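You operate a simulated robot arm through the tools that you are given. There is no shell and no other tool.

You run a simulated robot arm. Do the job below in one go: nothing can be reset, and whatever is moved stays where it is left.

## Task
Unpack the tartlet onto the gold board and dust it with icing.
Fine: it is in the blue case; shut the case after; dust its middle; put the white shaker back; leave the other tartlets and the COCOA and NUTS shakers. Spill a teaspoon at most, drop nothing, leave nothing switched on. Set down upright: white shaker.

The check looks at the end state, three seconds after you hand in, the way a careful person would. Anything else that was tipped, shoved, dropped, spilled or broken makes it a failure.

## Robot
A 6-joint arm with a two-finger gripper, fixed in place. Base frame: the origin is at the foot of the arm, x ahead of it, y to its left, z up. Lengths are in mm, angles in degrees, forces in N, time in s.
Its first joint turns from -166.0 to 166.0 degrees. Payload 1.71 kg.
The TCP is the grasp point between the finger pads, 20 mm short of the fingertips. In the tool frame z runs along the fingers and y along their closing line. The gripper opens to 96 mm. The gripper's body begins 113 mm behind the TCP.
Orientation is told as [roll, pitch, yaw] about the base's x, y, z axes, in that order, counted from this pose: with the fingers straight down and closing along the base's y, the tool's x points along the base's -x, its y along +y and its z along -z.

## Interface
- The arm moves only by the tool servo_tool. Its argument "rows" is a list of rows, each a list of 2 entries, a list of its own where there are three numbers: the shift along the tool's x, y, z in m, then the turn, a rotation vector about the tool's x, y, z in degrees. In form: [[[tx, ty, tz], [ax, ay, az]], ...]. A call has 1 to 20 rows; each row shifts and turns the commanded pose from where the row before left it, along the tool's axes as they then stand. "claw" is the closure, from 0 (fully open) to 1 (shut), set as the call begins (left out, the last holds). A row lasts 0.2 s, in which the tool goes at most 50 mm and 8.6 degrees; a call with a longer step from one row to the next is refused whole, and so is a gripper value outside its range. A pose out of reach is approached as far as the arm can. The call stops where the force on the tool passes 50 N (or 10 N more than at its start, if that is more) or the arm is blocked; 0.2 s more then pass. Each finger travels about 45 mm/s and halts on what it meets, pressing with about 32 N; the grip force reading is that of the motor and also rises with nothing between the fingers. The clock runs only during rows and for 0.2 s after the last one: add rows that do not move to give the fingers time. The reply holds the time, the measured pose of the TCP, the force on the tool along the base axes, the opening and the grip force, in the units named above and with some noise, with the torque about the TCP (base axes, N m) and any sound that the robot's microphone picked up, and new pictures: "show" is both (left out), scene, wrist or none.
- Cameras (640 x 400 px; columns grow to the right, rows downward): "scene" is fixed at [393.8, -642.8, 1435.6]; the picture's right is [0.90, -0.43, 0.00], its down [-0.31, -0.66, -0.68] and it looks along [0.29, 0.62, -0.73] (base axes); focal length 214 px, centre (320, 200). "wrist" rides on the gripper at [66, 14, -145] in the tool frame; the picture's right is [-0.21, 0.98, 0.00], its down [-0.88, -0.18, -0.45] and it looks along [-0.44, -0.09, 0.90] (tool axes); focal length 275 px, centre (320, 200). There is no depth. A picture from a camera that has moved, and an enlarged one, comes with that camera's place and axes in the base frame and with its lens. The place of the scene camera against the robot may be out by one fixed shift of up to 18 mm in any direction.
- move_column(by): slides the trunk up (or, below 0, down) by that many mm; the arm rides with it, the base frame stays. It gives what a move gives, with no picture.
- zoom(camera, box): a new picture of the part [left, top, right, bottom] of that camera's present view, enlarged. It takes no simulated time.
- hand_in(): hands the job in; it is judged then, once.

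Nothing tells you positions but the pictures and the camera data. Unless the task says otherwise, let go and move clear before handing in.

The tools are called as a command line: name --argument value ..., lists and objects as JSON in quotes. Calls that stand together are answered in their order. servo_tool: Moves the arm, as the interface text tells. Its arguments: {"type":"object","properties":{"rows":{"type":"array","items":{"type":"array"}},"claw":{"type":"number"},"show":{"type":"string","enum":["both","scene","wrist","none"]}},"required":["rows"]} The other tools are called the same way: move_column (by) slides the trunk up or down; zoom (camera, box) takes an enlarged picture of a part of a camera's view; hand_in () hands the job in.

At the start:

```text
time: 0.0
eef_pos: [378.5, -178.3, 1323.1]
tcp_rot: [-0.1, 0.2, -0.1]
force: [0.5, 0.0, -0.1]
ft_torque: [0.03, -0.03, 0.03]
opening: 96.0
grip_force: 0.1
trunk travel left (down, up): [-200.0, 190.0]
```

scene: 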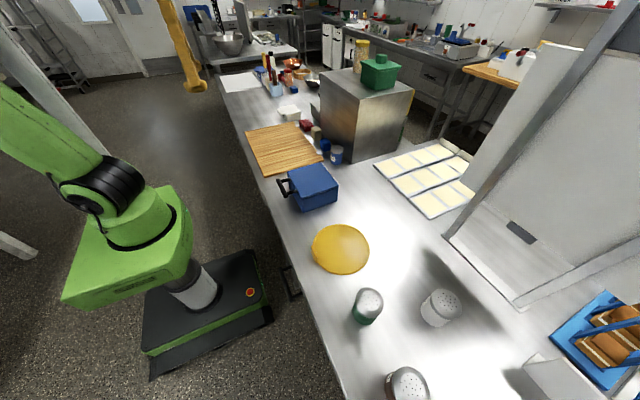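
wrist: 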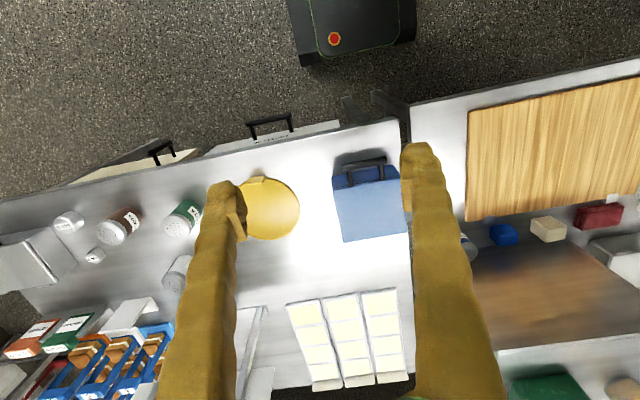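

I see a steel bench with a blue case, a gold round board, three shakers and other items. I'll zoom in to identify each before moving.

zoom --camera "scene" --box '[260, 140, 380, 220]'

zoom --camera "scene" --box '[320, 260, 500, 400]'

zoom --camera "wrist" --box '[0, 160, 240, 310]'

zoom --camera "wrist" --box '[220, 100, 440, 260]'

zoom --camera "scene" --box '[480, 240, 640, 400]'

```text
5.00 times, centred on (320, 180) of scene
camera zoom: at [393.8, -642.8, 1435.6], right [0.9, -0.43, 0.0], down [-0.31, -0.66, -0.68], along [0.29, 0.62, -0.73], focal length 1072 px, centre (320, 300)
```

zoom: 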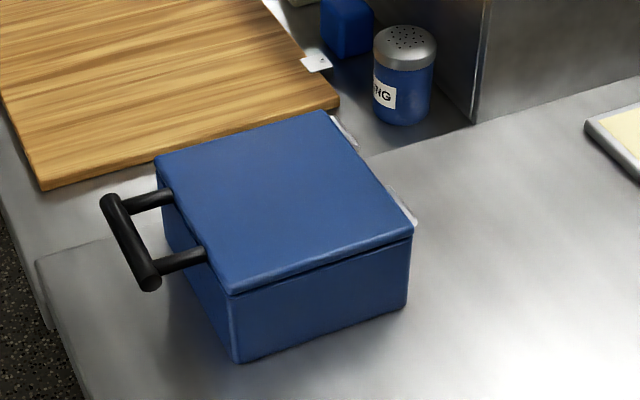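

```text
2.86 times, centred on (410, 330) of scene
camera zoom: at [393.8, -642.8, 1435.6], right [0.9, -0.43, 0.0], down [-0.31, -0.66, -0.68], along [0.29, 0.62, -0.73], focal length 613 px, centre (63, -171)
```

zoom: 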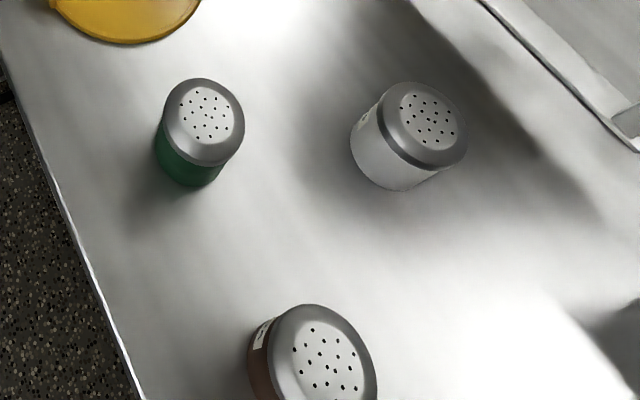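

```text
2.67 times, centred on (120, 235) of wrist
camera zoom: at [310.4, -163.5, 1467.9], right [0.21, 0.98, 0.0], down [0.88, -0.19, 0.44], along [0.43, -0.09, -0.9], focal length 734 px, centre (853, 107)
```

zoom: 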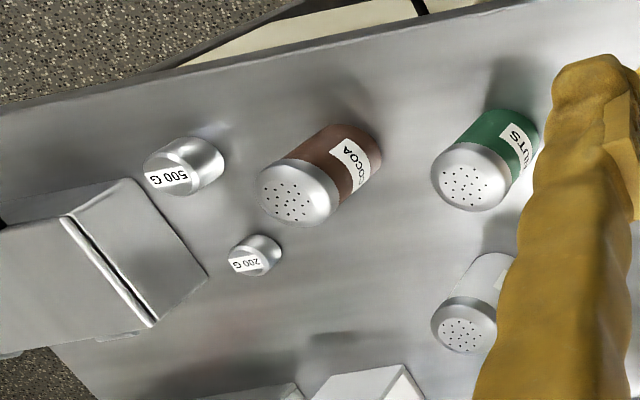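

```text
2.50 times, centred on (330, 180) of wrist
camera zoom: at [310.4, -163.5, 1467.9], right [0.21, 0.98, 0.0], down [0.88, -0.19, 0.44], along [0.43, -0.09, -0.9], focal length 688 px, centre (295, 250)
```

zoom: 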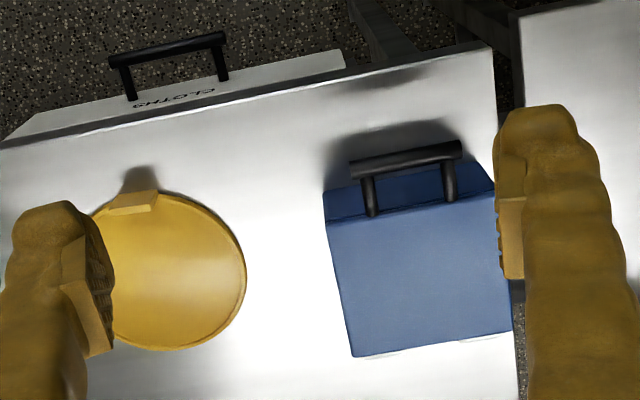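

```text
2.50 times, centred on (560, 320) of scene
camera zoom: at [393.8, -642.8, 1435.6], right [0.9, -0.43, 0.0], down [-0.31, -0.66, -0.68], along [0.29, 0.62, -0.73], focal length 536 px, centre (-280, -100)
```

zoom: 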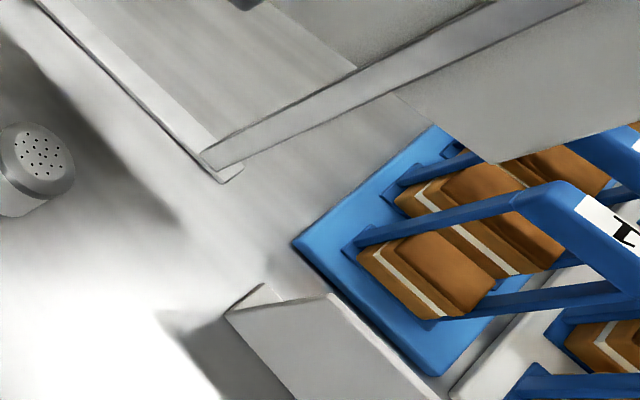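

The blue case looks like a lidded box with a handle toward the robot. I want a closer look at labels, the other shakers, and where other tartlets are.

zoom --camera "scene" --box '[360, 120, 500, 220]'

zoom --camera "scene" --box '[270, 90, 350, 170]'

zoom --camera "scene" --box '[210, 40, 330, 130]'

zoom --camera "scene" --box '[310, 30, 420, 110]'

zoom --camera "wrist" --box '[0, 280, 200, 400]'

zoom --camera "wrist" --box '[440, 180, 640, 400]'

zoom --camera "scene" --box '[440, 20, 640, 160]'

zoom --camera "wrist" --box '[230, 270, 430, 400]'

```text
4.00 times, centred on (430, 170) of scene
camera zoom: at [393.8, -642.8, 1435.6], right [0.9, -0.43, 0.0], down [-0.31, -0.66, -0.68], along [0.29, 0.62, -0.73], focal length 858 px, centre (-120, 320)
```

zoom: 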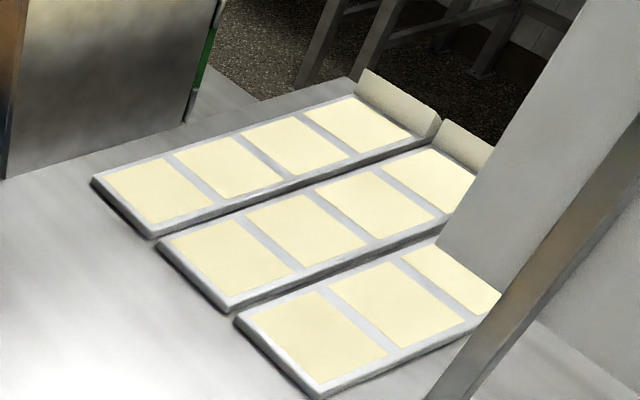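

```text
5.00 times, centred on (310, 130) of scene
camera zoom: at [393.8, -642.8, 1435.6], right [0.9, -0.43, 0.0], down [-0.31, -0.66, -0.68], along [0.29, 0.62, -0.73], focal length 1072 px, centre (370, 550)
```

zoom: 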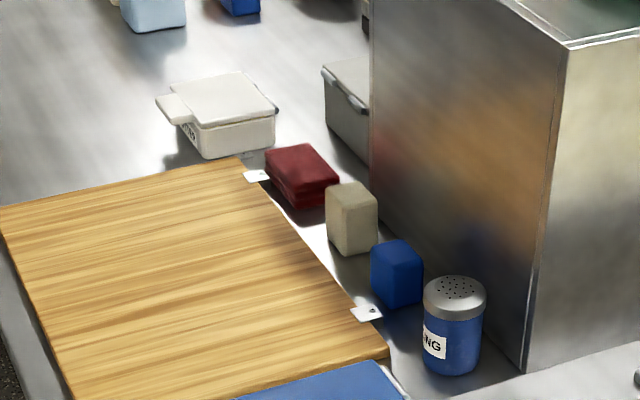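

```text
4.44 times, centred on (270, 85) of scene
camera zoom: at [393.8, -642.8, 1435.6], right [0.9, -0.43, 0.0], down [-0.31, -0.66, -0.68], along [0.29, 0.62, -0.73], focal length 953 px, centre (542, 711)
```

zoom: 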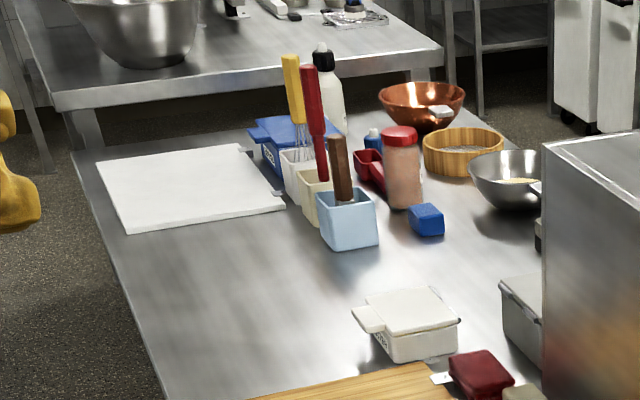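

```text
5.00 times, centred on (365, 70) of scene
camera zoom: at [393.8, -642.8, 1435.6], right [0.9, -0.43, 0.0], down [-0.31, -0.66, -0.68], along [0.29, 0.62, -0.73], focal length 1072 px, centre (95, 850)
```

zoom: 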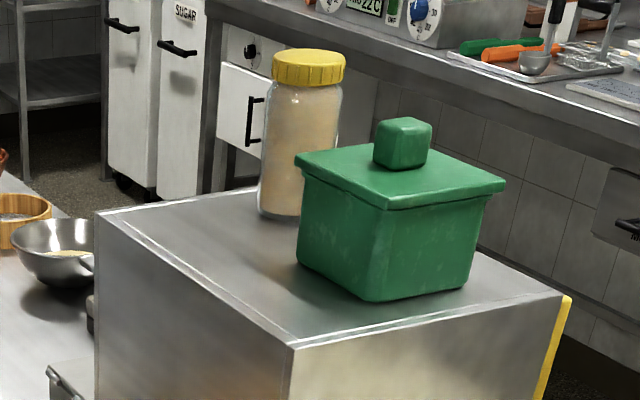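

```text
3.20 times, centred on (100, 340) of wrist
camera zoom: at [310.4, -163.5, 1467.9], right [0.21, 0.98, 0.0], down [0.88, -0.19, 0.44], along [0.43, -0.09, -0.9], focal length 881 px, centre (1024, -248)
```

zoom: 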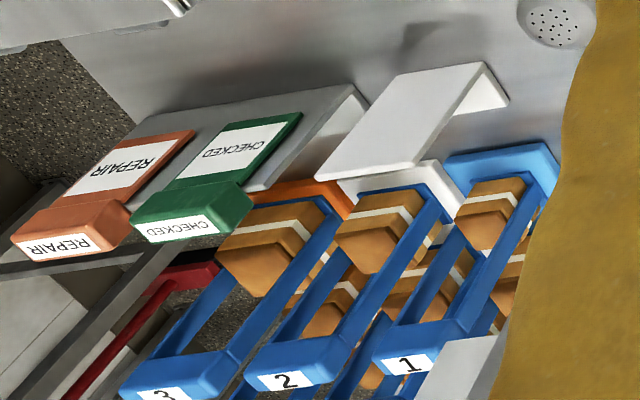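

```text
1.82 times, centred on (540, 290) of wrist
camera zoom: at [310.4, -163.5, 1467.9], right [0.21, 0.98, 0.0], down [0.88, -0.19, 0.44], along [0.43, -0.09, -0.9], focal length 500 px, centre (-80, 36)
```

zoom: 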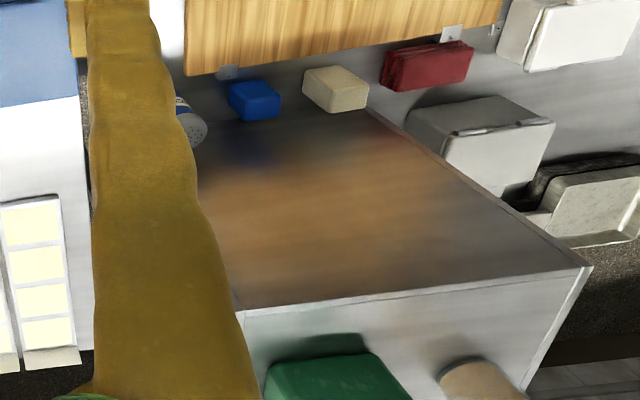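

```text
2.86 times, centred on (540, 90) of scene
camera zoom: at [393.8, -642.8, 1435.6], right [0.9, -0.43, 0.0], down [-0.31, -0.66, -0.68], along [0.29, 0.62, -0.73], focal length 613 px, centre (-309, 514)
```

zoom: 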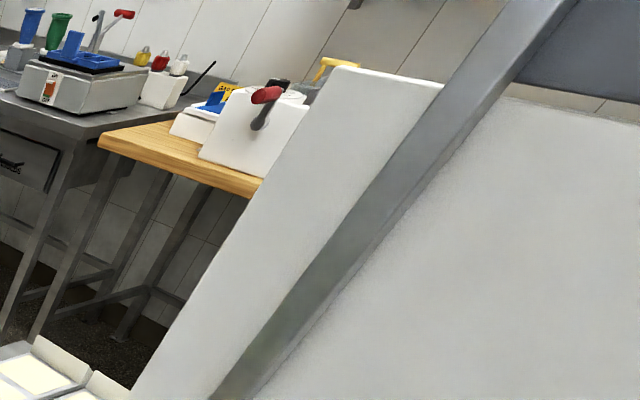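

```text
3.08 times, centred on (330, 335) of wrist
camera zoom: at [310.4, -163.5, 1467.9], right [0.21, 0.98, 0.0], down [0.88, -0.19, 0.44], along [0.43, -0.09, -0.9], focal length 847 px, centre (289, -215)
```

zoom: 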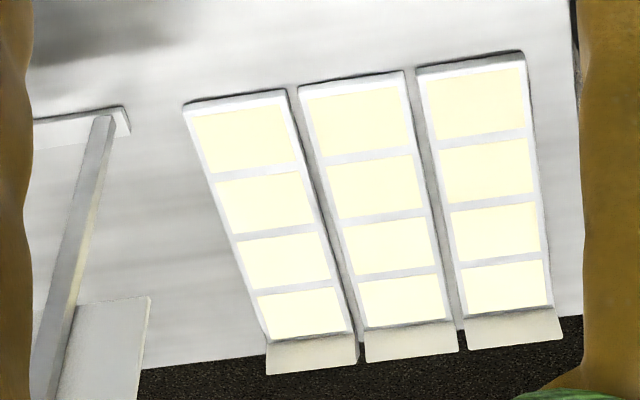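

Working estimates from triangulation: the bench top is at z≈845 and the blue case spans x 550–688, y −172 to −17, with its handle on the −x side. The gold board is near (599, −357) and the white shaker near (720, −622). Next I'll move over the case to study it.

servo_tool --rows '[[[-0.0169, 0.0138, 0.0288], [0, 0, 0]], [[-0.0169, 0.0138, 0.0288], [0, 0, 0]], [[-0.0169, 0.0138, 0.0288], [0, 0, 0]], [[-0.0169, 0.0138, 0.0288], [0, 0, 0]], [[-0.0169, 0.0138, 0.0288], [0, 0, 0]], [[-0.0169, 0.0138, 0.0288], [0, 0, 0]], [[0, 0, 0], [0, 0, 0]]]'

```text
time: 1.6
eef_pos: [457.5, -97.3, 1156.4]
tcp_rot: [0.0, -0.9, -0.1]
force: [-1.2, 0.3, -0.5]
ft_torque: [0.0, -0.03, 0.0]
opening: 96.1
grip_force: 0.1
trunk travel left (down, up): [-200.0, 190.0]
camera wrist: at [388.5, -81.8, 1301.3], right [0.21, 0.98, 0.0], down [0.87, -0.19, 0.46], along [0.45, -0.09, -0.89], focal length 275 px, centre (320, 200)
```

scene: 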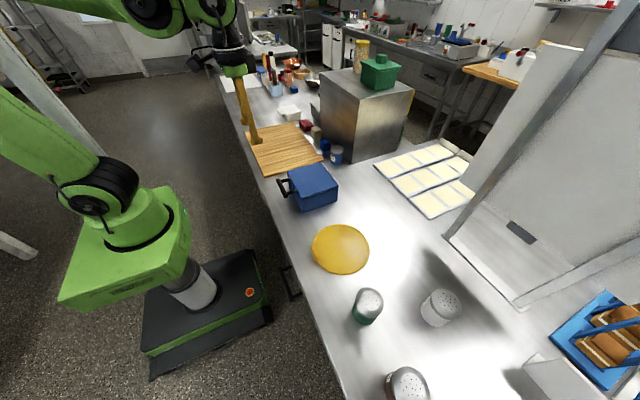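
wrist: 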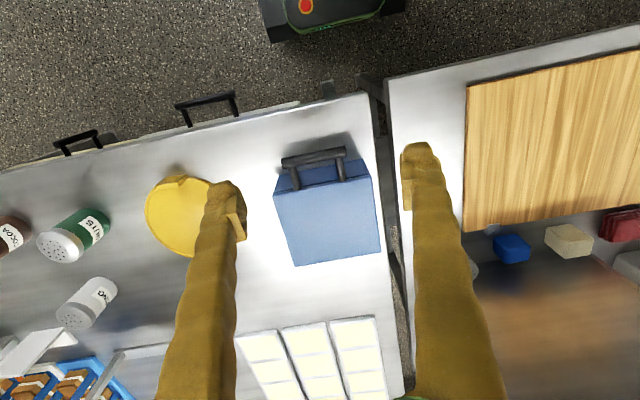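

The measured pose lags the commanded one, so I'll let it settle, then read the white shaker's label and look at the case.

servo_tool --rows '[[[0, 0, 0], [0, 0, 0]], [[0, 0, 0], [0, 0, 0]]]' --show "wrist"

zoom --camera "wrist" --box '[40, 260, 140, 340]'

zoom --camera "wrist" --box '[250, 130, 410, 280]'

```text
time: 2.2
eef_pos: [460.8, -97.3, 1156.4]
tcp_rot: [0.0, -0.7, -0.2]
force: [-0.7, 0.5, 0.5]
ft_torque: [0.0, -0.05, 0.01]
opening: 95.7
grip_force: 0.2
trunk travel left (down, up): [-200.0, 190.0]
camera wrist: at [392.4, -81.8, 1300.2], right [0.21, 0.98, 0.0], down [0.87, -0.19, 0.46], along [0.45, -0.09, -0.89], focal length 275 px, centre (320, 200)
```

wrist: 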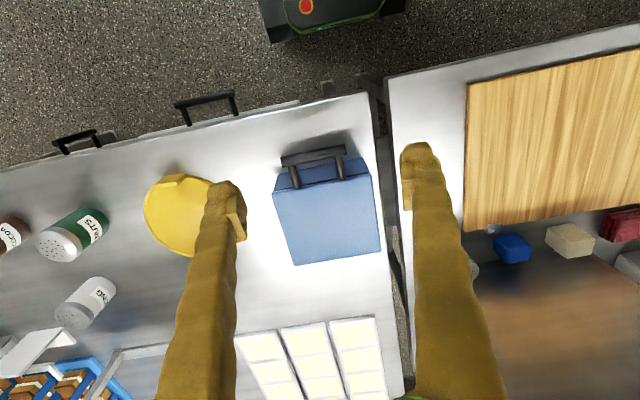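

```text
5.00 times, centred on (90, 300) of wrist
camera zoom: at [392.4, -81.8, 1300.2], right [0.21, 0.98, 0.0], down [0.87, -0.19, 0.46], along [0.45, -0.09, -0.89], focal length 1376 px, centre (1470, -300)
```

zoom: 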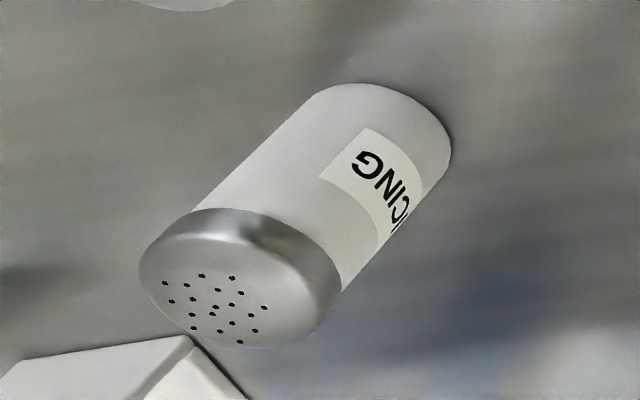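

```text
2.67 times, centred on (330, 205) of wrist
camera zoom: at [392.4, -81.8, 1300.2], right [0.21, 0.98, 0.0], down [0.87, -0.19, 0.46], along [0.45, -0.09, -0.89], focal length 734 px, centre (293, 187)
```

zoom: 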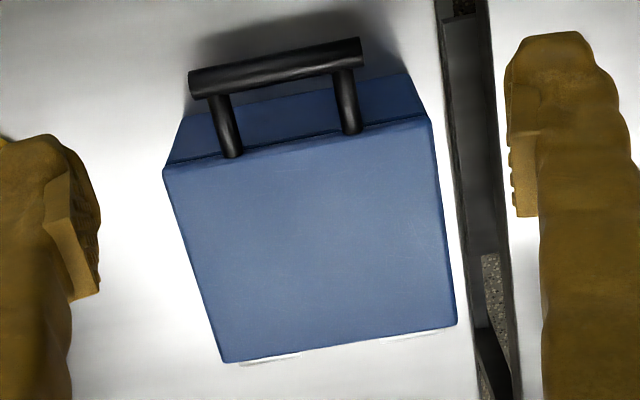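

The white shaker is labelled ICING, and the case lid has a black bar handle on its front edge with hinges at the back. I'll go lower to check tracking and get a closer look at the handle.

servo_tool --rows '[[[0, 0, 0.03], [0, 0, 0]], [[0, 0, 0.03], [0, 0, 0]], [[0, 0, 0], [0, 0, 0]], [[0, 0, 0], [0, 0, 0]], [[0, 0, 0], [0, 0, 0]]]' --show "wrist"

```text
time: 3.4
eef_pos: [462.6, -94.9, 1096.1]
tcp_rot: [0.1, -0.8, -0.1]
force: [-0.7, -0.7, 0.7]
ft_torque: [0.02, -0.01, 0.02]
opening: 96.3
grip_force: 0.1
trunk travel left (down, up): [-200.0, 190.0]
camera wrist: at [392.9, -80.2, 1239.6], right [0.21, 0.98, 0.0], down [0.87, -0.19, 0.46], along [0.45, -0.09, -0.89], focal length 275 px, centre (320, 200)
```

wrist: 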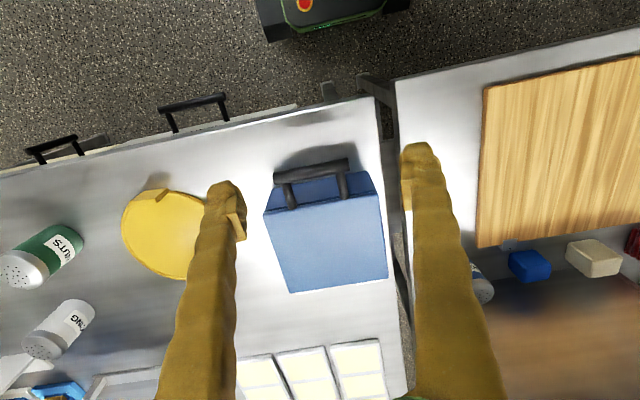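

Tracking shows an x offset; I'll do a small test correction to learn how commands anchor.

servo_tool --rows '[[[-0.02, 0, 0], [0, 0, 0]], [[0, 0, 0], [0, 0.8, 0]], [[0, 0, 0], [0, 0, 0]], [[0, 0, 0], [0, 0, 0]], [[0, 0, 0], [0, 0, 0]]]' --show "none"

```text
time: 4.6
eef_pos: [482.8, -95.8, 1096.2]
tcp_rot: [0.0, 0.0, -0.1]
force: [0.5, 0.0, 0.6]
ft_torque: [0.01, 0.02, 0.03]
opening: 95.9
grip_force: 0.1
trunk travel left (down, up): [-200.0, 190.0]
```

Commands apply relative to the measured pose, which is good. Now I'll take a closer picture for triangulating the handle.

servo_tool --rows '[[[0, 0, 0.02], [0, 0, 0]], [[0, 0, 0.02], [0, 0, 0]], [[0, 0, 0], [0, 0, 0]], [[0, 0, 0], [0, 0, 0]]]' --show "none"

zoom --camera "wrist" --box '[220, 110, 420, 310]'

zoom --camera "scene" --box '[240, 100, 360, 220]'

```text
time: 5.6
eef_pos: [482.2, -96.5, 1056.1]
tcp_rot: [0.0, 0.0, 0.0]
force: [0.4, 0.3, -0.3]
ft_torque: [-0.01, 0.01, 0.02]
opening: 95.8
grip_force: 0.0
trunk travel left (down, up): [-200.0, 190.0]
```

```text
2.00 times, centred on (320, 210) of wrist
camera zoom: at [415.8, -81.0, 1201.1], right [0.21, 0.98, 0.0], down [0.88, -0.19, 0.44], along [0.43, -0.09, -0.9], focal length 551 px, centre (320, 180)
```

zoom: 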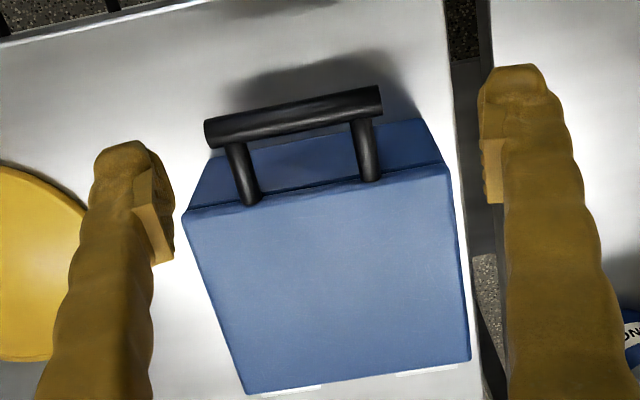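

```text
3.33 times, centred on (300, 160) of scene
camera zoom: at [393.8, -642.8, 1435.6], right [0.9, -0.43, 0.0], down [-0.31, -0.66, -0.68], along [0.29, 0.62, -0.73], focal length 715 px, centre (387, 333)
```

zoom: 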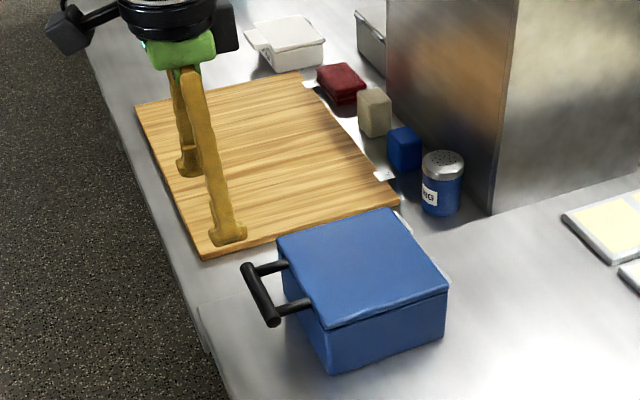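

The lid top spans about x 555–698, y −191 to −39 at z≈924. The bar handle is near x≈505, y −157 to −70, z 917–941, and the hinge is at the back. I plan to cage the bar with the fingers closing in the x–z plane, so I'll yaw the tool 90° first.

servo_tool --rows '[[[0, 0, 0], [0, 0, -8.2]], [[0, 0, 0], [0, 0, -8.2]], [[0, 0, 0], [0, 0, -8.2]], [[0, 0, 0], [0, 0, -8.2]], [[0, 0, 0], [0, 0, -8.2]], [[0, 0, 0], [0, 0, -8.2]], [[0, 0, 0], [0, 0, -8.2]], [[0, 0, 0], [0, 0, -8.2]], [[0, 0, 0], [0, 0, -8.2]], [[0, 0, 0], [0, 0, -8.2]], [[0, 0, 0], [0, 0, -8.0]], [[0, 0, 0], [0, 0, 0]], [[0, 0, 0], [0, 0, 0]]]'

```text
time: 8.4
eef_pos: [482.1, -95.1, 1057.1]
tcp_rot: [0.0, 0.0, 90.1]
force: [0.2, -0.6, 0.2]
ft_torque: [-0.01, 0.01, 0.03]
opening: 96.1
grip_force: 0.1
trunk travel left (down, up): [-200.0, 190.0]
camera wrist: at [467.2, -159.9, 1202.0], right [-0.98, 0.21, 0.0], down [0.19, 0.88, 0.44], along [0.09, 0.43, -0.9], focal length 275 px, centre (320, 200)
```

scene: 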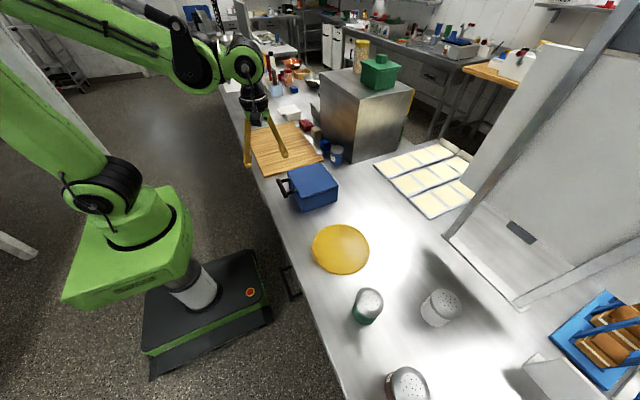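
wrist: 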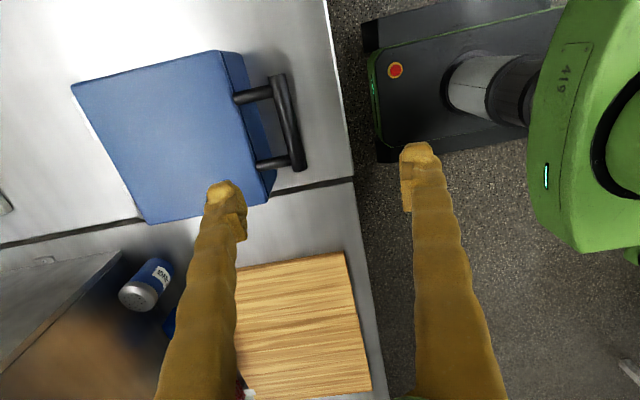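

Yaw is now 90°. I'll zoom on the handle from this viewpoint to refine its location, and check the blue jar label.

zoom --camera "wrist" --box '[60, 40, 320, 230]'

zoom --camera "wrist" --box '[100, 240, 200, 320]'

```text
2.11 times, centred on (190, 135) of wrist
camera zoom: at [467.2, -159.9, 1202.0], right [-0.98, 0.21, 0.0], down [0.19, 0.88, 0.44], along [0.09, 0.43, -0.9], focal length 580 px, centre (594, 337)
```

zoom: 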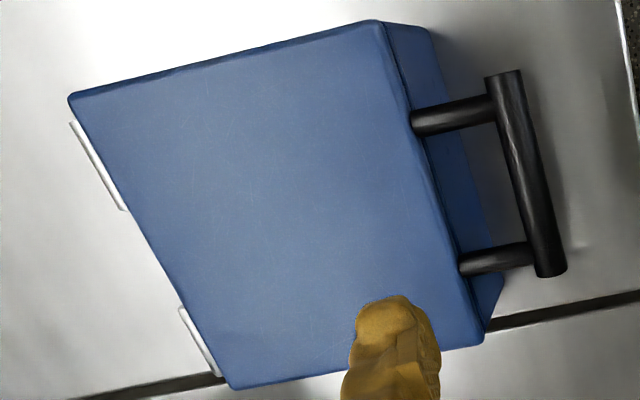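

```text
5.00 times, centred on (150, 280) of wrist
camera zoom: at [467.2, -159.9, 1202.0], right [-0.98, 0.21, 0.0], down [0.19, 0.88, 0.44], along [0.09, 0.43, -0.9], focal length 1376 px, centre (1170, -200)
```

zoom: 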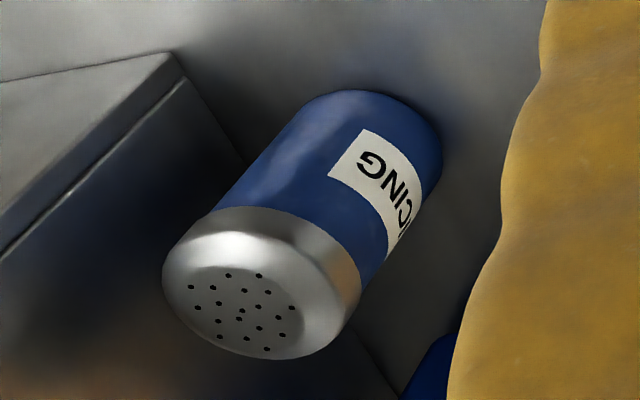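

Both the white and the blue shaker are ICING; the task names the white one, so I'll leave the blue alone. The bar centre refines to about (508, −114, 926), with a diameter of about 16 mm. Next I tilt the tool 45° so it points forward and down.

servo_tool --rows '[[[0, 0, 0], [7.5, 0, 0]], [[0, 0, 0], [7.5, 0, 0]], [[0, 0, 0], [7.5, 0, 0]], [[0, 0, 0], [7.5, 0, 0]], [[0, 0, 0], [7.5, 0, 0]], [[0, 0, 0], [7.5, 0, 0]], [[0, 0, 0], [0, 0, 0]], [[0, 0, 0], [0, 0, 0]]]'

```text
time: 10.2
eef_pos: [482.5, -94.2, 1056.7]
tcp_rot: [-45.0, 0.1, 89.9]
force: [-0.6, 0.3, -0.2]
ft_torque: [0.01, -0.01, -0.03]
opening: 96.1
grip_force: 0.1
trunk travel left (down, up): [-200.0, 190.0]
camera wrist: at [369.4, -159.6, 1149.2], right [-0.69, 0.21, -0.69], down [-0.18, 0.88, 0.44], along [0.7, 0.43, -0.57], focal length 275 px, centre (320, 200)
```

scene: 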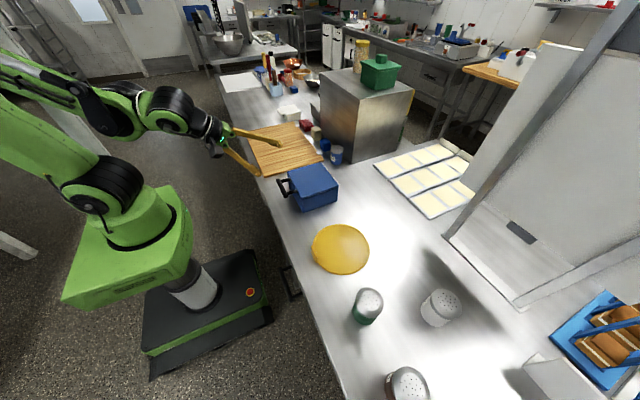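
wrist: 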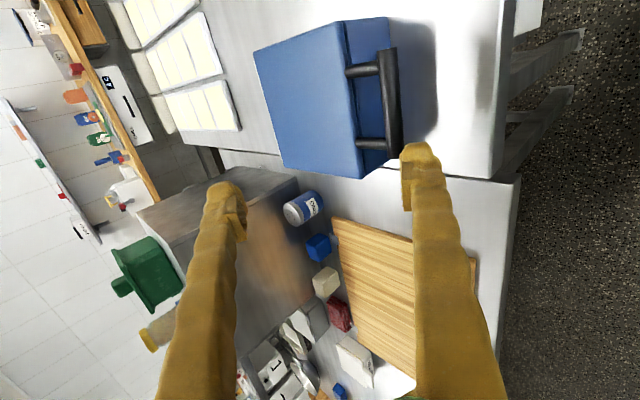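

zoom --camera "wrist" --box '[240, 0, 440, 180]'

```text
2.22 times, centred on (340, 90) of wrist
camera zoom: at [369.4, -159.6, 1149.2], right [-0.69, 0.21, -0.69], down [-0.18, 0.88, 0.44], along [0.7, 0.43, -0.57], focal length 612 px, centre (276, 444)
```

zoom: 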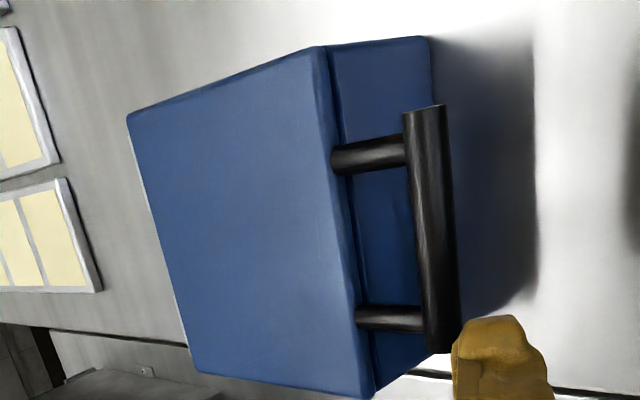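

The bar lies on the line x+z≈1442 along my approach axis. I'll go to a standby point 100 mm back along the tool axis, with the claw pre-closed to about 40 mm.

servo_tool --rows '[[[0.0066, 0.0231, 0.0022], [0, 0, 0]], [[0.0066, 0.0231, 0.0022], [0, 0, 0]], [[0.0066, 0.0232, 0.0021], [0, 0, 0]], [[0, 0, 0], [0, 0, 0]], [[0, 0, 0], [0, 0, 0]], [[0, 0, 0], [0, 0, 0]]]' --claw 0.58

zoom --camera "wrist" --box '[200, 40, 440, 240]'

zoom --camera "scene" --box '[200, 100, 350, 220]'

```text
time: 11.6
eef_pos: [438.9, -115.7, 1001.8]
tcp_rot: [-45.0, 0.0, 89.9]
force: [-0.2, 0.2, -0.6]
ft_torque: [0.02, -0.05, 0.0]
opening: 40.3
grip_force: 0.0
trunk travel left (down, up): [-200.0, 190.0]
camera wrist: at [325.5, -179.3, 1094.3], right [-0.69, 0.21, -0.69], down [-0.18, 0.88, 0.44], along [0.7, 0.43, -0.57], focal length 275 px, centre (320, 200)
```

scene: 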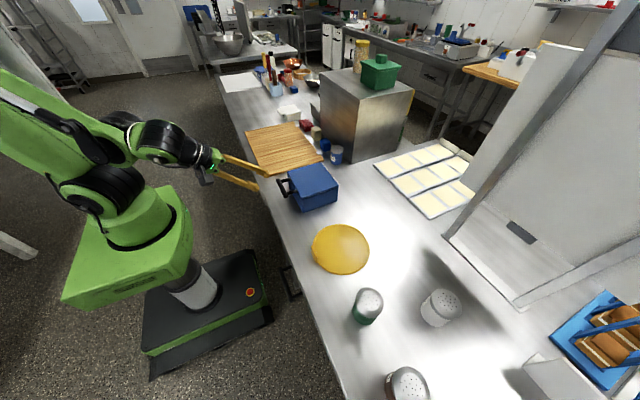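
wrist: 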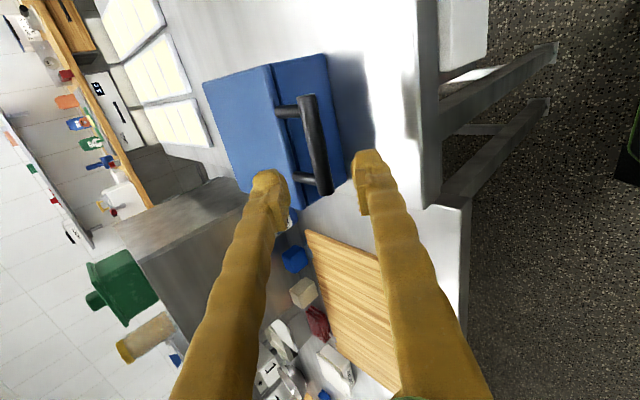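

```text
2.00 times, centred on (320, 140) of wrist
camera zoom: at [325.5, -179.3, 1094.3], right [-0.69, 0.21, -0.69], down [-0.18, 0.88, 0.44], along [0.7, 0.43, -0.57], focal length 551 px, centre (320, 320)
```

zoom: 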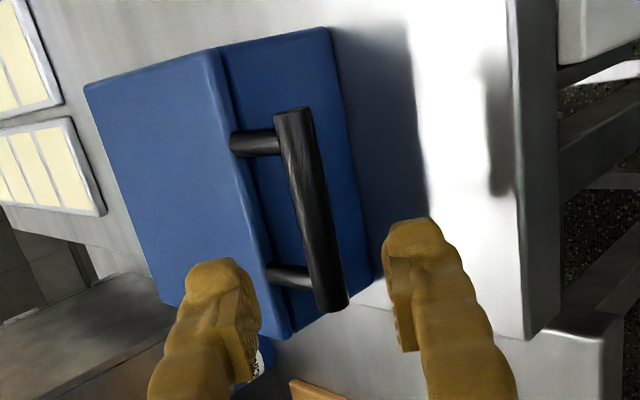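

```text
3.33 times, centred on (275, 160) of scene
camera zoom: at [393.8, -642.8, 1435.6], right [0.9, -0.43, 0.0], down [-0.31, -0.66, -0.68], along [0.29, 0.62, -0.73], focal length 715 px, centre (470, 333)
```

zoom: 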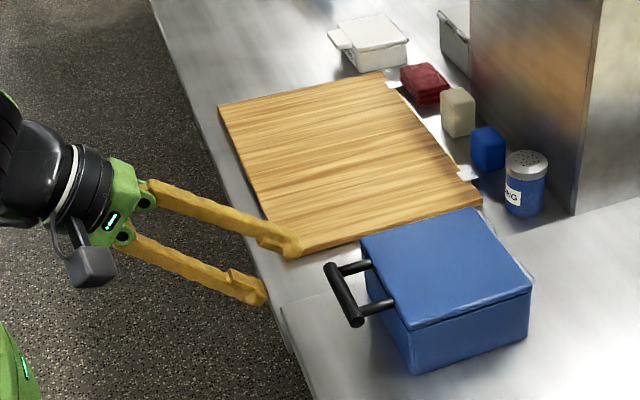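

The claw straddles the bar's line correctly. I'll advance 75 mm along the tool axis and check the alignment.

servo_tool --rows '[[[-0.0006, -0.0008, 0.025], [0, 0, 0]], [[-0.0006, -0.0008, 0.025], [0, 0, 0]], [[0, 0, 0.025], [0, 0, 0]], [[0, 0, 0], [0, 0, 0]], [[0, 0, 0], [0, 0, 0]]]' --show "none"

zoom --camera "wrist" --box '[160, 60, 440, 260]'

zoom --camera "scene" --box '[230, 130, 350, 220]'

```text
time: 12.8
eef_pos: [492.7, -114.9, 951.1]
tcp_rot: [-45.0, 0.2, 89.9]
force: [0.0, -0.3, 0.2]
ft_torque: [0.01, 0.0, 0.02]
opening: 40.4
grip_force: 0.1
trunk travel left (down, up): [-200.0, 190.0]
```

```text
2.00 times, centred on (300, 160) of wrist
camera zoom: at [379.2, -178.9, 1043.4], right [-0.69, 0.21, -0.69], down [-0.18, 0.88, 0.44], along [0.7, 0.43, -0.57], focal length 551 px, centre (360, 280)
```

zoom: 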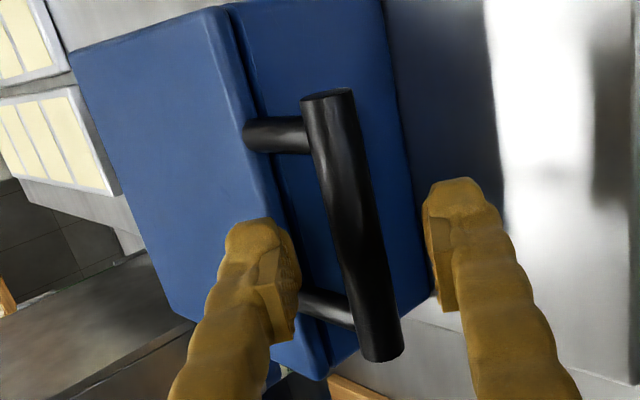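

```text
4.44 times, centred on (290, 175) of scene
camera zoom: at [393.8, -642.8, 1435.6], right [0.9, -0.43, 0.0], down [-0.31, -0.66, -0.68], along [0.29, 0.62, -0.73], focal length 953 px, centre (453, 311)
```

zoom: 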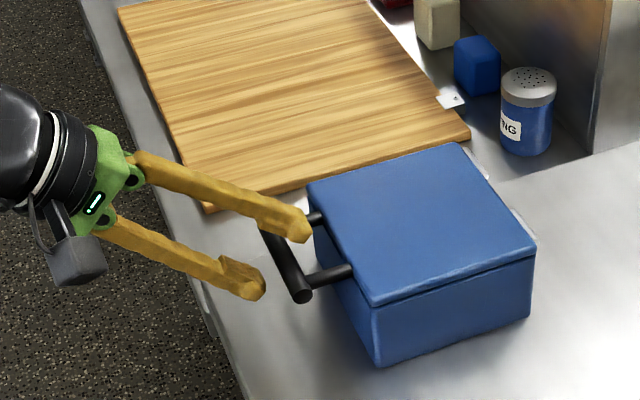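

Bar is between the fingers; I estimate 21 mm more to centre on it. Advance and close to a loose cage.

servo_tool --rows '[[[0, 0.0005, 0.011], [0, 0, 0]], [[0, 0.0005, 0.011], [0, 0, 0]], [[0, 0, 0], [0, 0, 0]], [[0, 0, 0], [0, 0, 0]]]' --show "none"

zoom --camera "wrist" --box '[160, 60, 440, 260]'

zoom --camera "scene" --box '[230, 130, 350, 220]'

```text
time: 13.8
eef_pos: [508.1, -113.4, 935.2]
tcp_rot: [-45.0, 0.0, 90.0]
force: [0.3, 1.5, 0.2]
ft_torque: [-0.01, 0.0, -0.02]
opening: 40.0
grip_force: 0.1
trunk travel left (down, up): [-200.0, 190.0]
```

```text
2.00 times, centred on (300, 160) of wrist
camera zoom: at [393.6, -177.8, 1026.6], right [-0.69, 0.21, -0.69], down [-0.18, 0.88, 0.44], along [0.7, 0.43, -0.57], focal length 551 px, centre (360, 280)
```

zoom: 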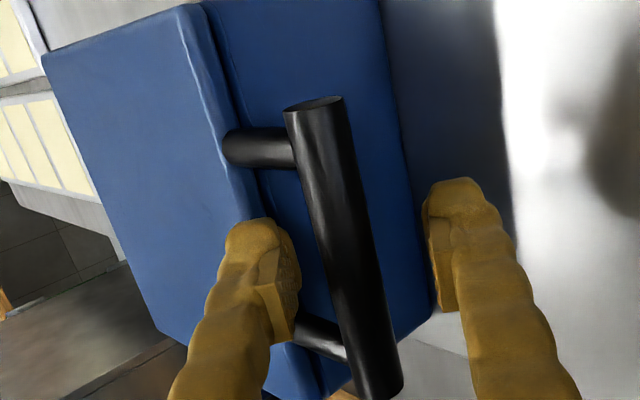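

```text
4.44 times, centred on (290, 175) of scene
camera zoom: at [393.8, -642.8, 1435.6], right [0.9, -0.43, 0.0], down [-0.31, -0.66, -0.68], along [0.29, 0.62, -0.73], focal length 953 px, centre (453, 311)
```

zoom: 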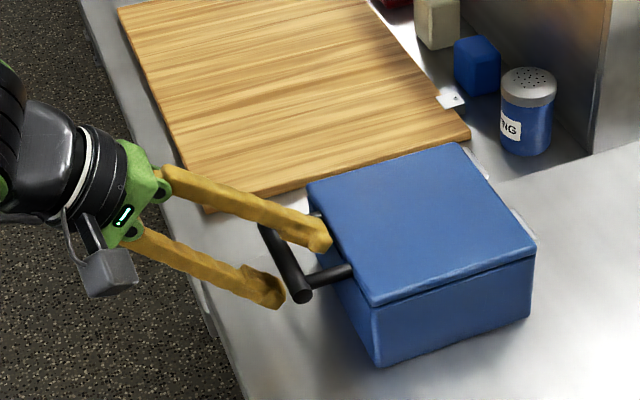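

The bar is centred in the claw to within about 1 mm. I'll close to a loose cage (~22 mm) and start lifting along the hinge arc (hinge ≈ x 697, z 915), watching force.

servo_tool --rows '[[[0, 0, 0], [0, 0, 0]], [[0, 0, 0], [0, 0, 0]], [[0, -0.0089, -0.0065], [-1.67, 0, 0]], [[0, -0.0089, -0.0065], [-1.67, 0, 0]], [[0, -0.0089, -0.0065], [-1.67, 0, 0]], [[0, 0, 0], [0, 0, 0]]]' --claw 0.77 --show "none"

zoom --camera "wrist" --box '[160, 60, 440, 260]'

zoom --camera "scene" --box '[230, 130, 350, 220]'

```text
time: 15.2
eef_pos: [513.6, -113.1, 966.5]
tcp_rot: [-40.0, 0.1, 89.9]
force: [-0.8, -0.3, -1.2]
ft_torque: [0.0, 0.02, -0.03]
opening: 23.0
grip_force: 0.7
trunk travel left (down, up): [-200.0, 190.0]
```

```text
2.00 times, centred on (300, 160) of wrist
camera zoom: at [408.6, -177.9, 1068.2], right [-0.75, 0.21, -0.63], down [-0.14, 0.88, 0.46], along [0.65, 0.43, -0.63], focal length 551 px, centre (360, 280)
```

zoom: 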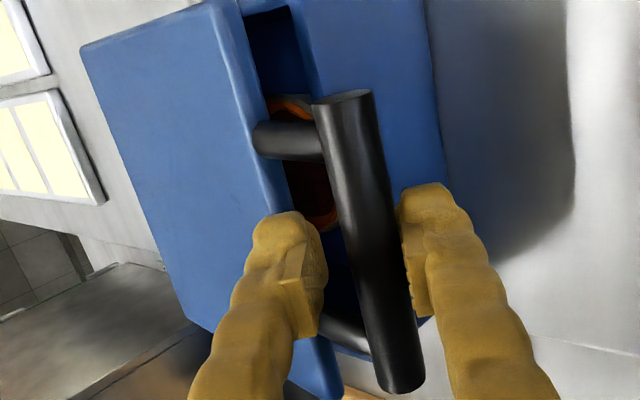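

```text
4.44 times, centred on (290, 175) of scene
camera zoom: at [393.8, -642.8, 1435.6], right [0.9, -0.43, 0.0], down [-0.31, -0.66, -0.68], along [0.29, 0.62, -0.73], focal length 953 px, centre (453, 311)
```

zoom: 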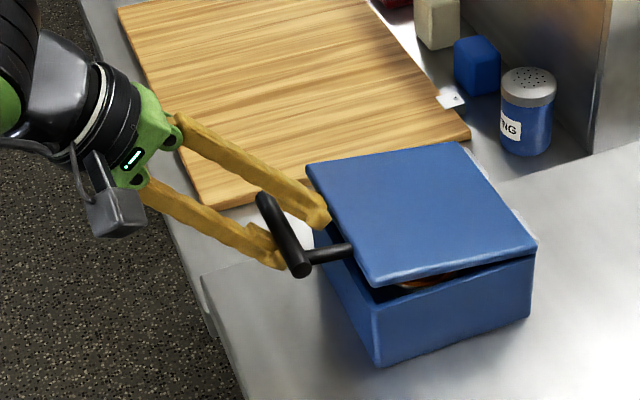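

The lid is opening smoothly with low force, and an orange-rimmed tartlet is visible inside. I'll continue along the arc to about 40°.

servo_tool --rows '[[[0, -0.0141, -0.0086], [-2.5, 0, 0]], [[0, -0.0141, -0.0086], [-2.5, 0, 0]], [[0, -0.0148, -0.0074], [-2.5, 0, 0]], [[0, -0.0148, -0.0074], [-2.5, 0, 0]], [[0, -0.0154, -0.006], [-2.5, 0, 0]], [[0, -0.0154, -0.006], [-2.5, 0, 0]], [[0, 0, 0], [0, 0, 0]]]' --show "none"

zoom --camera "wrist" --box '[120, 20, 480, 260]'

zoom --camera "scene" --box '[230, 100, 380, 220]'

```text
time: 16.8
eef_pos: [561.6, -113.8, 1052.7]
tcp_rot: [-24.9, 0.0, 89.9]
force: [-0.6, 0.5, -0.2]
ft_torque: [0.0, 0.03, -0.01]
opening: 22.4
grip_force: 0.8
trunk travel left (down, up): [-200.0, 190.0]
```

```text
1.67 times, centred on (300, 140) of wrist
camera zoom: at [487.5, -179.3, 1177.5], right [-0.89, 0.21, -0.41], down [-0.02, 0.88, 0.48], along [0.46, 0.43, -0.77], focal length 459 px, centre (353, 300)
```

zoom: 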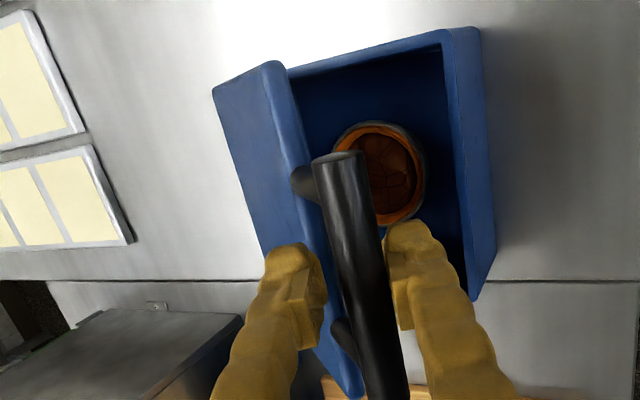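

```text
3.33 times, centred on (305, 160) of scene
camera zoom: at [393.8, -642.8, 1435.6], right [0.9, -0.43, 0.0], down [-0.31, -0.66, -0.68], along [0.29, 0.62, -0.73], focal length 715 px, centre (370, 333)
```

zoom: 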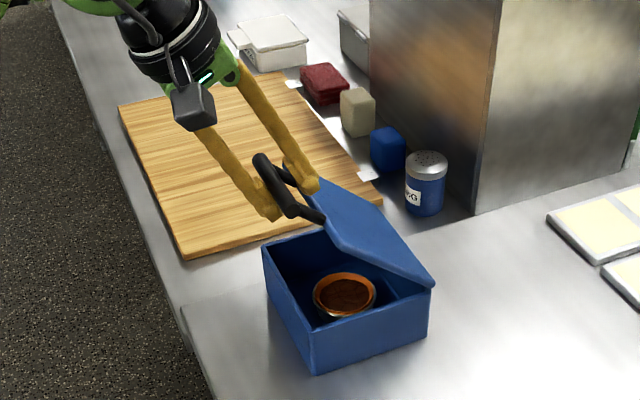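

The case holds a single tartlet near its centre. I'll continue the arc to about 70°.

servo_tool --rows '[[[0, -0.0175, -0.0034], [-2.5, 0, 0]], [[0, -0.0175, -0.0034], [-2.5, 0, 0]], [[0, -0.0162, -0.0033], [-2.5, 0, 0]], [[0, -0.0162, -0.0033], [-2.5, 0, 0]], [[0, -0.0164, -0.0019], [-2.5, 0, 0]], [[0, -0.0164, -0.0019], [-2.5, 0, 0]], [[0, 0, 0], [0, 0, 0]]]' --show "none"

zoom --camera "wrist" --box '[120, 20, 480, 260]'

zoom --camera "scene" --box '[230, 80, 380, 220]'

```text
time: 18.4
eef_pos: [650.2, -114.2, 1100.8]
tcp_rot: [-9.9, 0.0, 89.9]
force: [0.3, -0.1, 0.3]
ft_torque: [0.0, 0.01, -0.01]
opening: 22.1
grip_force: 0.0
trunk travel left (down, up): [-200.0, 190.0]
```

```text
1.67 times, centred on (300, 140) of wrist
camera zoom: at [610.8, -178.8, 1240.6], right [-0.96, 0.21, -0.17], down [0.11, 0.88, 0.47], along [0.24, 0.43, -0.87], focal length 459 px, centre (353, 300)
```

zoom: 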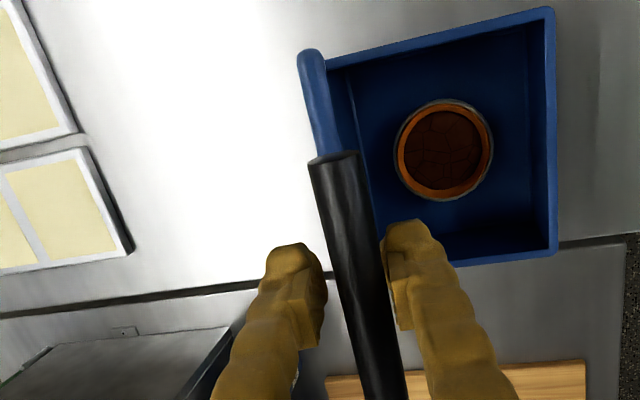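

```text
2.86 times, centred on (305, 150) of scene
camera zoom: at [393.8, -642.8, 1435.6], right [0.9, -0.43, 0.0], down [-0.31, -0.66, -0.68], along [0.29, 0.62, -0.73], focal length 613 px, centre (363, 343)
```

zoom: 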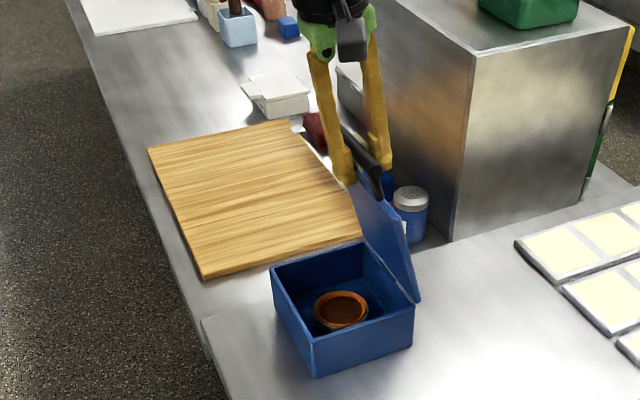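

Still near-zero force at 70°. I'll go to 90° gently.

servo_tool --rows '[[[0, -0.0113, 0.0003], [-1.67, 0, 0]], [[0, -0.0113, 0.0003], [-1.67, 0, 0]], [[0, -0.0113, 0.0003], [-1.67, 0, 0]], [[0, -0.011, 0.0007], [-1.67, 0, 0]], [[0, -0.011, 0.0007], [-1.67, 0, 0]], [[0, -0.011, 0.0007], [-1.67, 0, 0]], [[0, 0, 0], [0, 0, 0]]]' --show "none"

zoom --camera "wrist" --box '[120, 20, 480, 260]'

zoom --camera "scene" --box '[230, 60, 400, 220]'

```text
time: 20.0
eef_pos: [716.8, -115.5, 1104.9]
tcp_rot: [0.1, 0.0, 90.0]
force: [0.4, -0.5, 0.1]
ft_torque: [-0.03, 0.03, 0.01]
opening: 22.1
grip_force: 0.0
trunk travel left (down, up): [-200.0, 190.0]
```

```text
1.67 times, centred on (300, 140) of wrist
camera zoom: at [702.0, -179.5, 1249.5], right [-0.98, 0.21, 0.0], down [0.19, 0.88, 0.44], along [0.09, 0.43, -0.9], focal length 459 px, centre (353, 300)
```

zoom: 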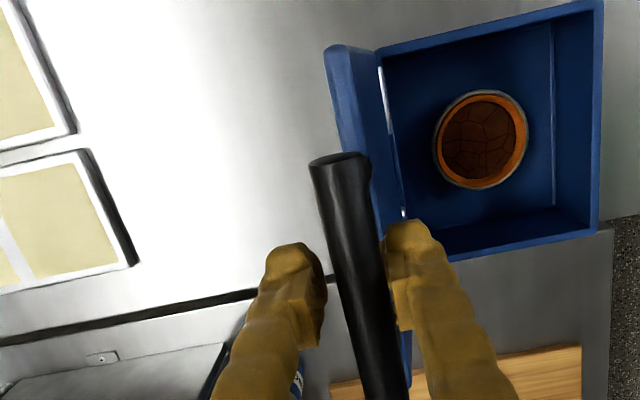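

```text
2.50 times, centred on (315, 140) of scene
camera zoom: at [393.8, -642.8, 1435.6], right [0.9, -0.43, 0.0], down [-0.31, -0.66, -0.68], along [0.29, 0.62, -0.73], focal length 536 px, centre (332, 350)
```

zoom: 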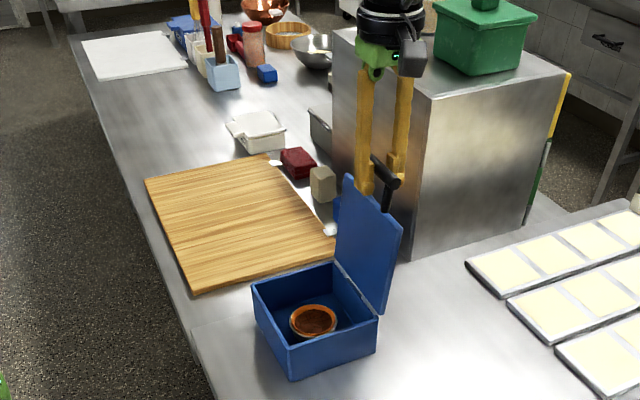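

The lid is near vertical with the bar still caged. I'll ease past vertical in small increments and watch for a hinge stop.

servo_tool --rows '[[[0, -0.008, 0.0012], [0, 0, 0]], [[0, -0.008, 0.0015], [0, 0, 0]], [[0, -0.008, 0.0018], [0, 0, 0]], [[0, 0, 0], [0, 0, 0]]]' --show "none"

zoom --camera "wrist" --box '[120, 20, 480, 260]'

zoom --camera "scene" --box '[260, 80, 380, 200]'

```text
time: 21.0
eef_pos: [740.9, -115.9, 1099.4]
tcp_rot: [0.1, 0.0, 89.8]
force: [-0.3, 0.0, -0.3]
ft_torque: [0.0, 0.0, 0.01]
opening: 22.2
grip_force: 0.2
trunk travel left (down, up): [-200.0, 190.0]
```

```text
1.67 times, centred on (300, 140) of wrist
camera zoom: at [726.1, -179.4, 1244.8], right [-0.98, 0.21, 0.0], down [0.19, 0.88, 0.44], along [0.09, 0.43, -0.9], focal length 459 px, centre (353, 300)
```

zoom: 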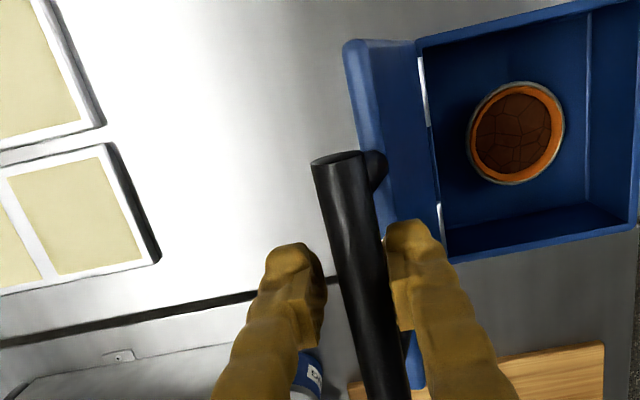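

```text
3.33 times, centred on (320, 140) of scene
camera zoom: at [393.8, -642.8, 1435.6], right [0.9, -0.43, 0.0], down [-0.31, -0.66, -0.68], along [0.29, 0.62, -0.73], focal length 715 px, centre (320, 400)
```

zoom: 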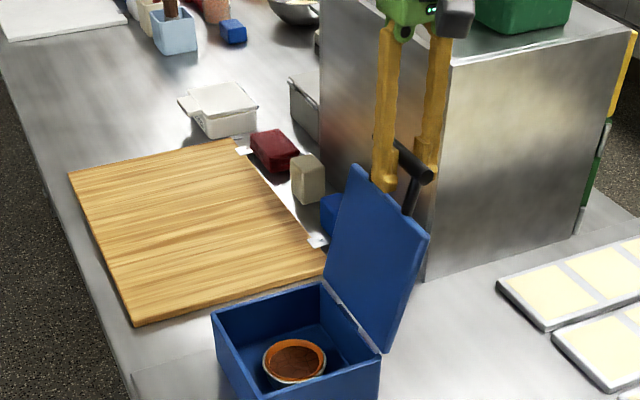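

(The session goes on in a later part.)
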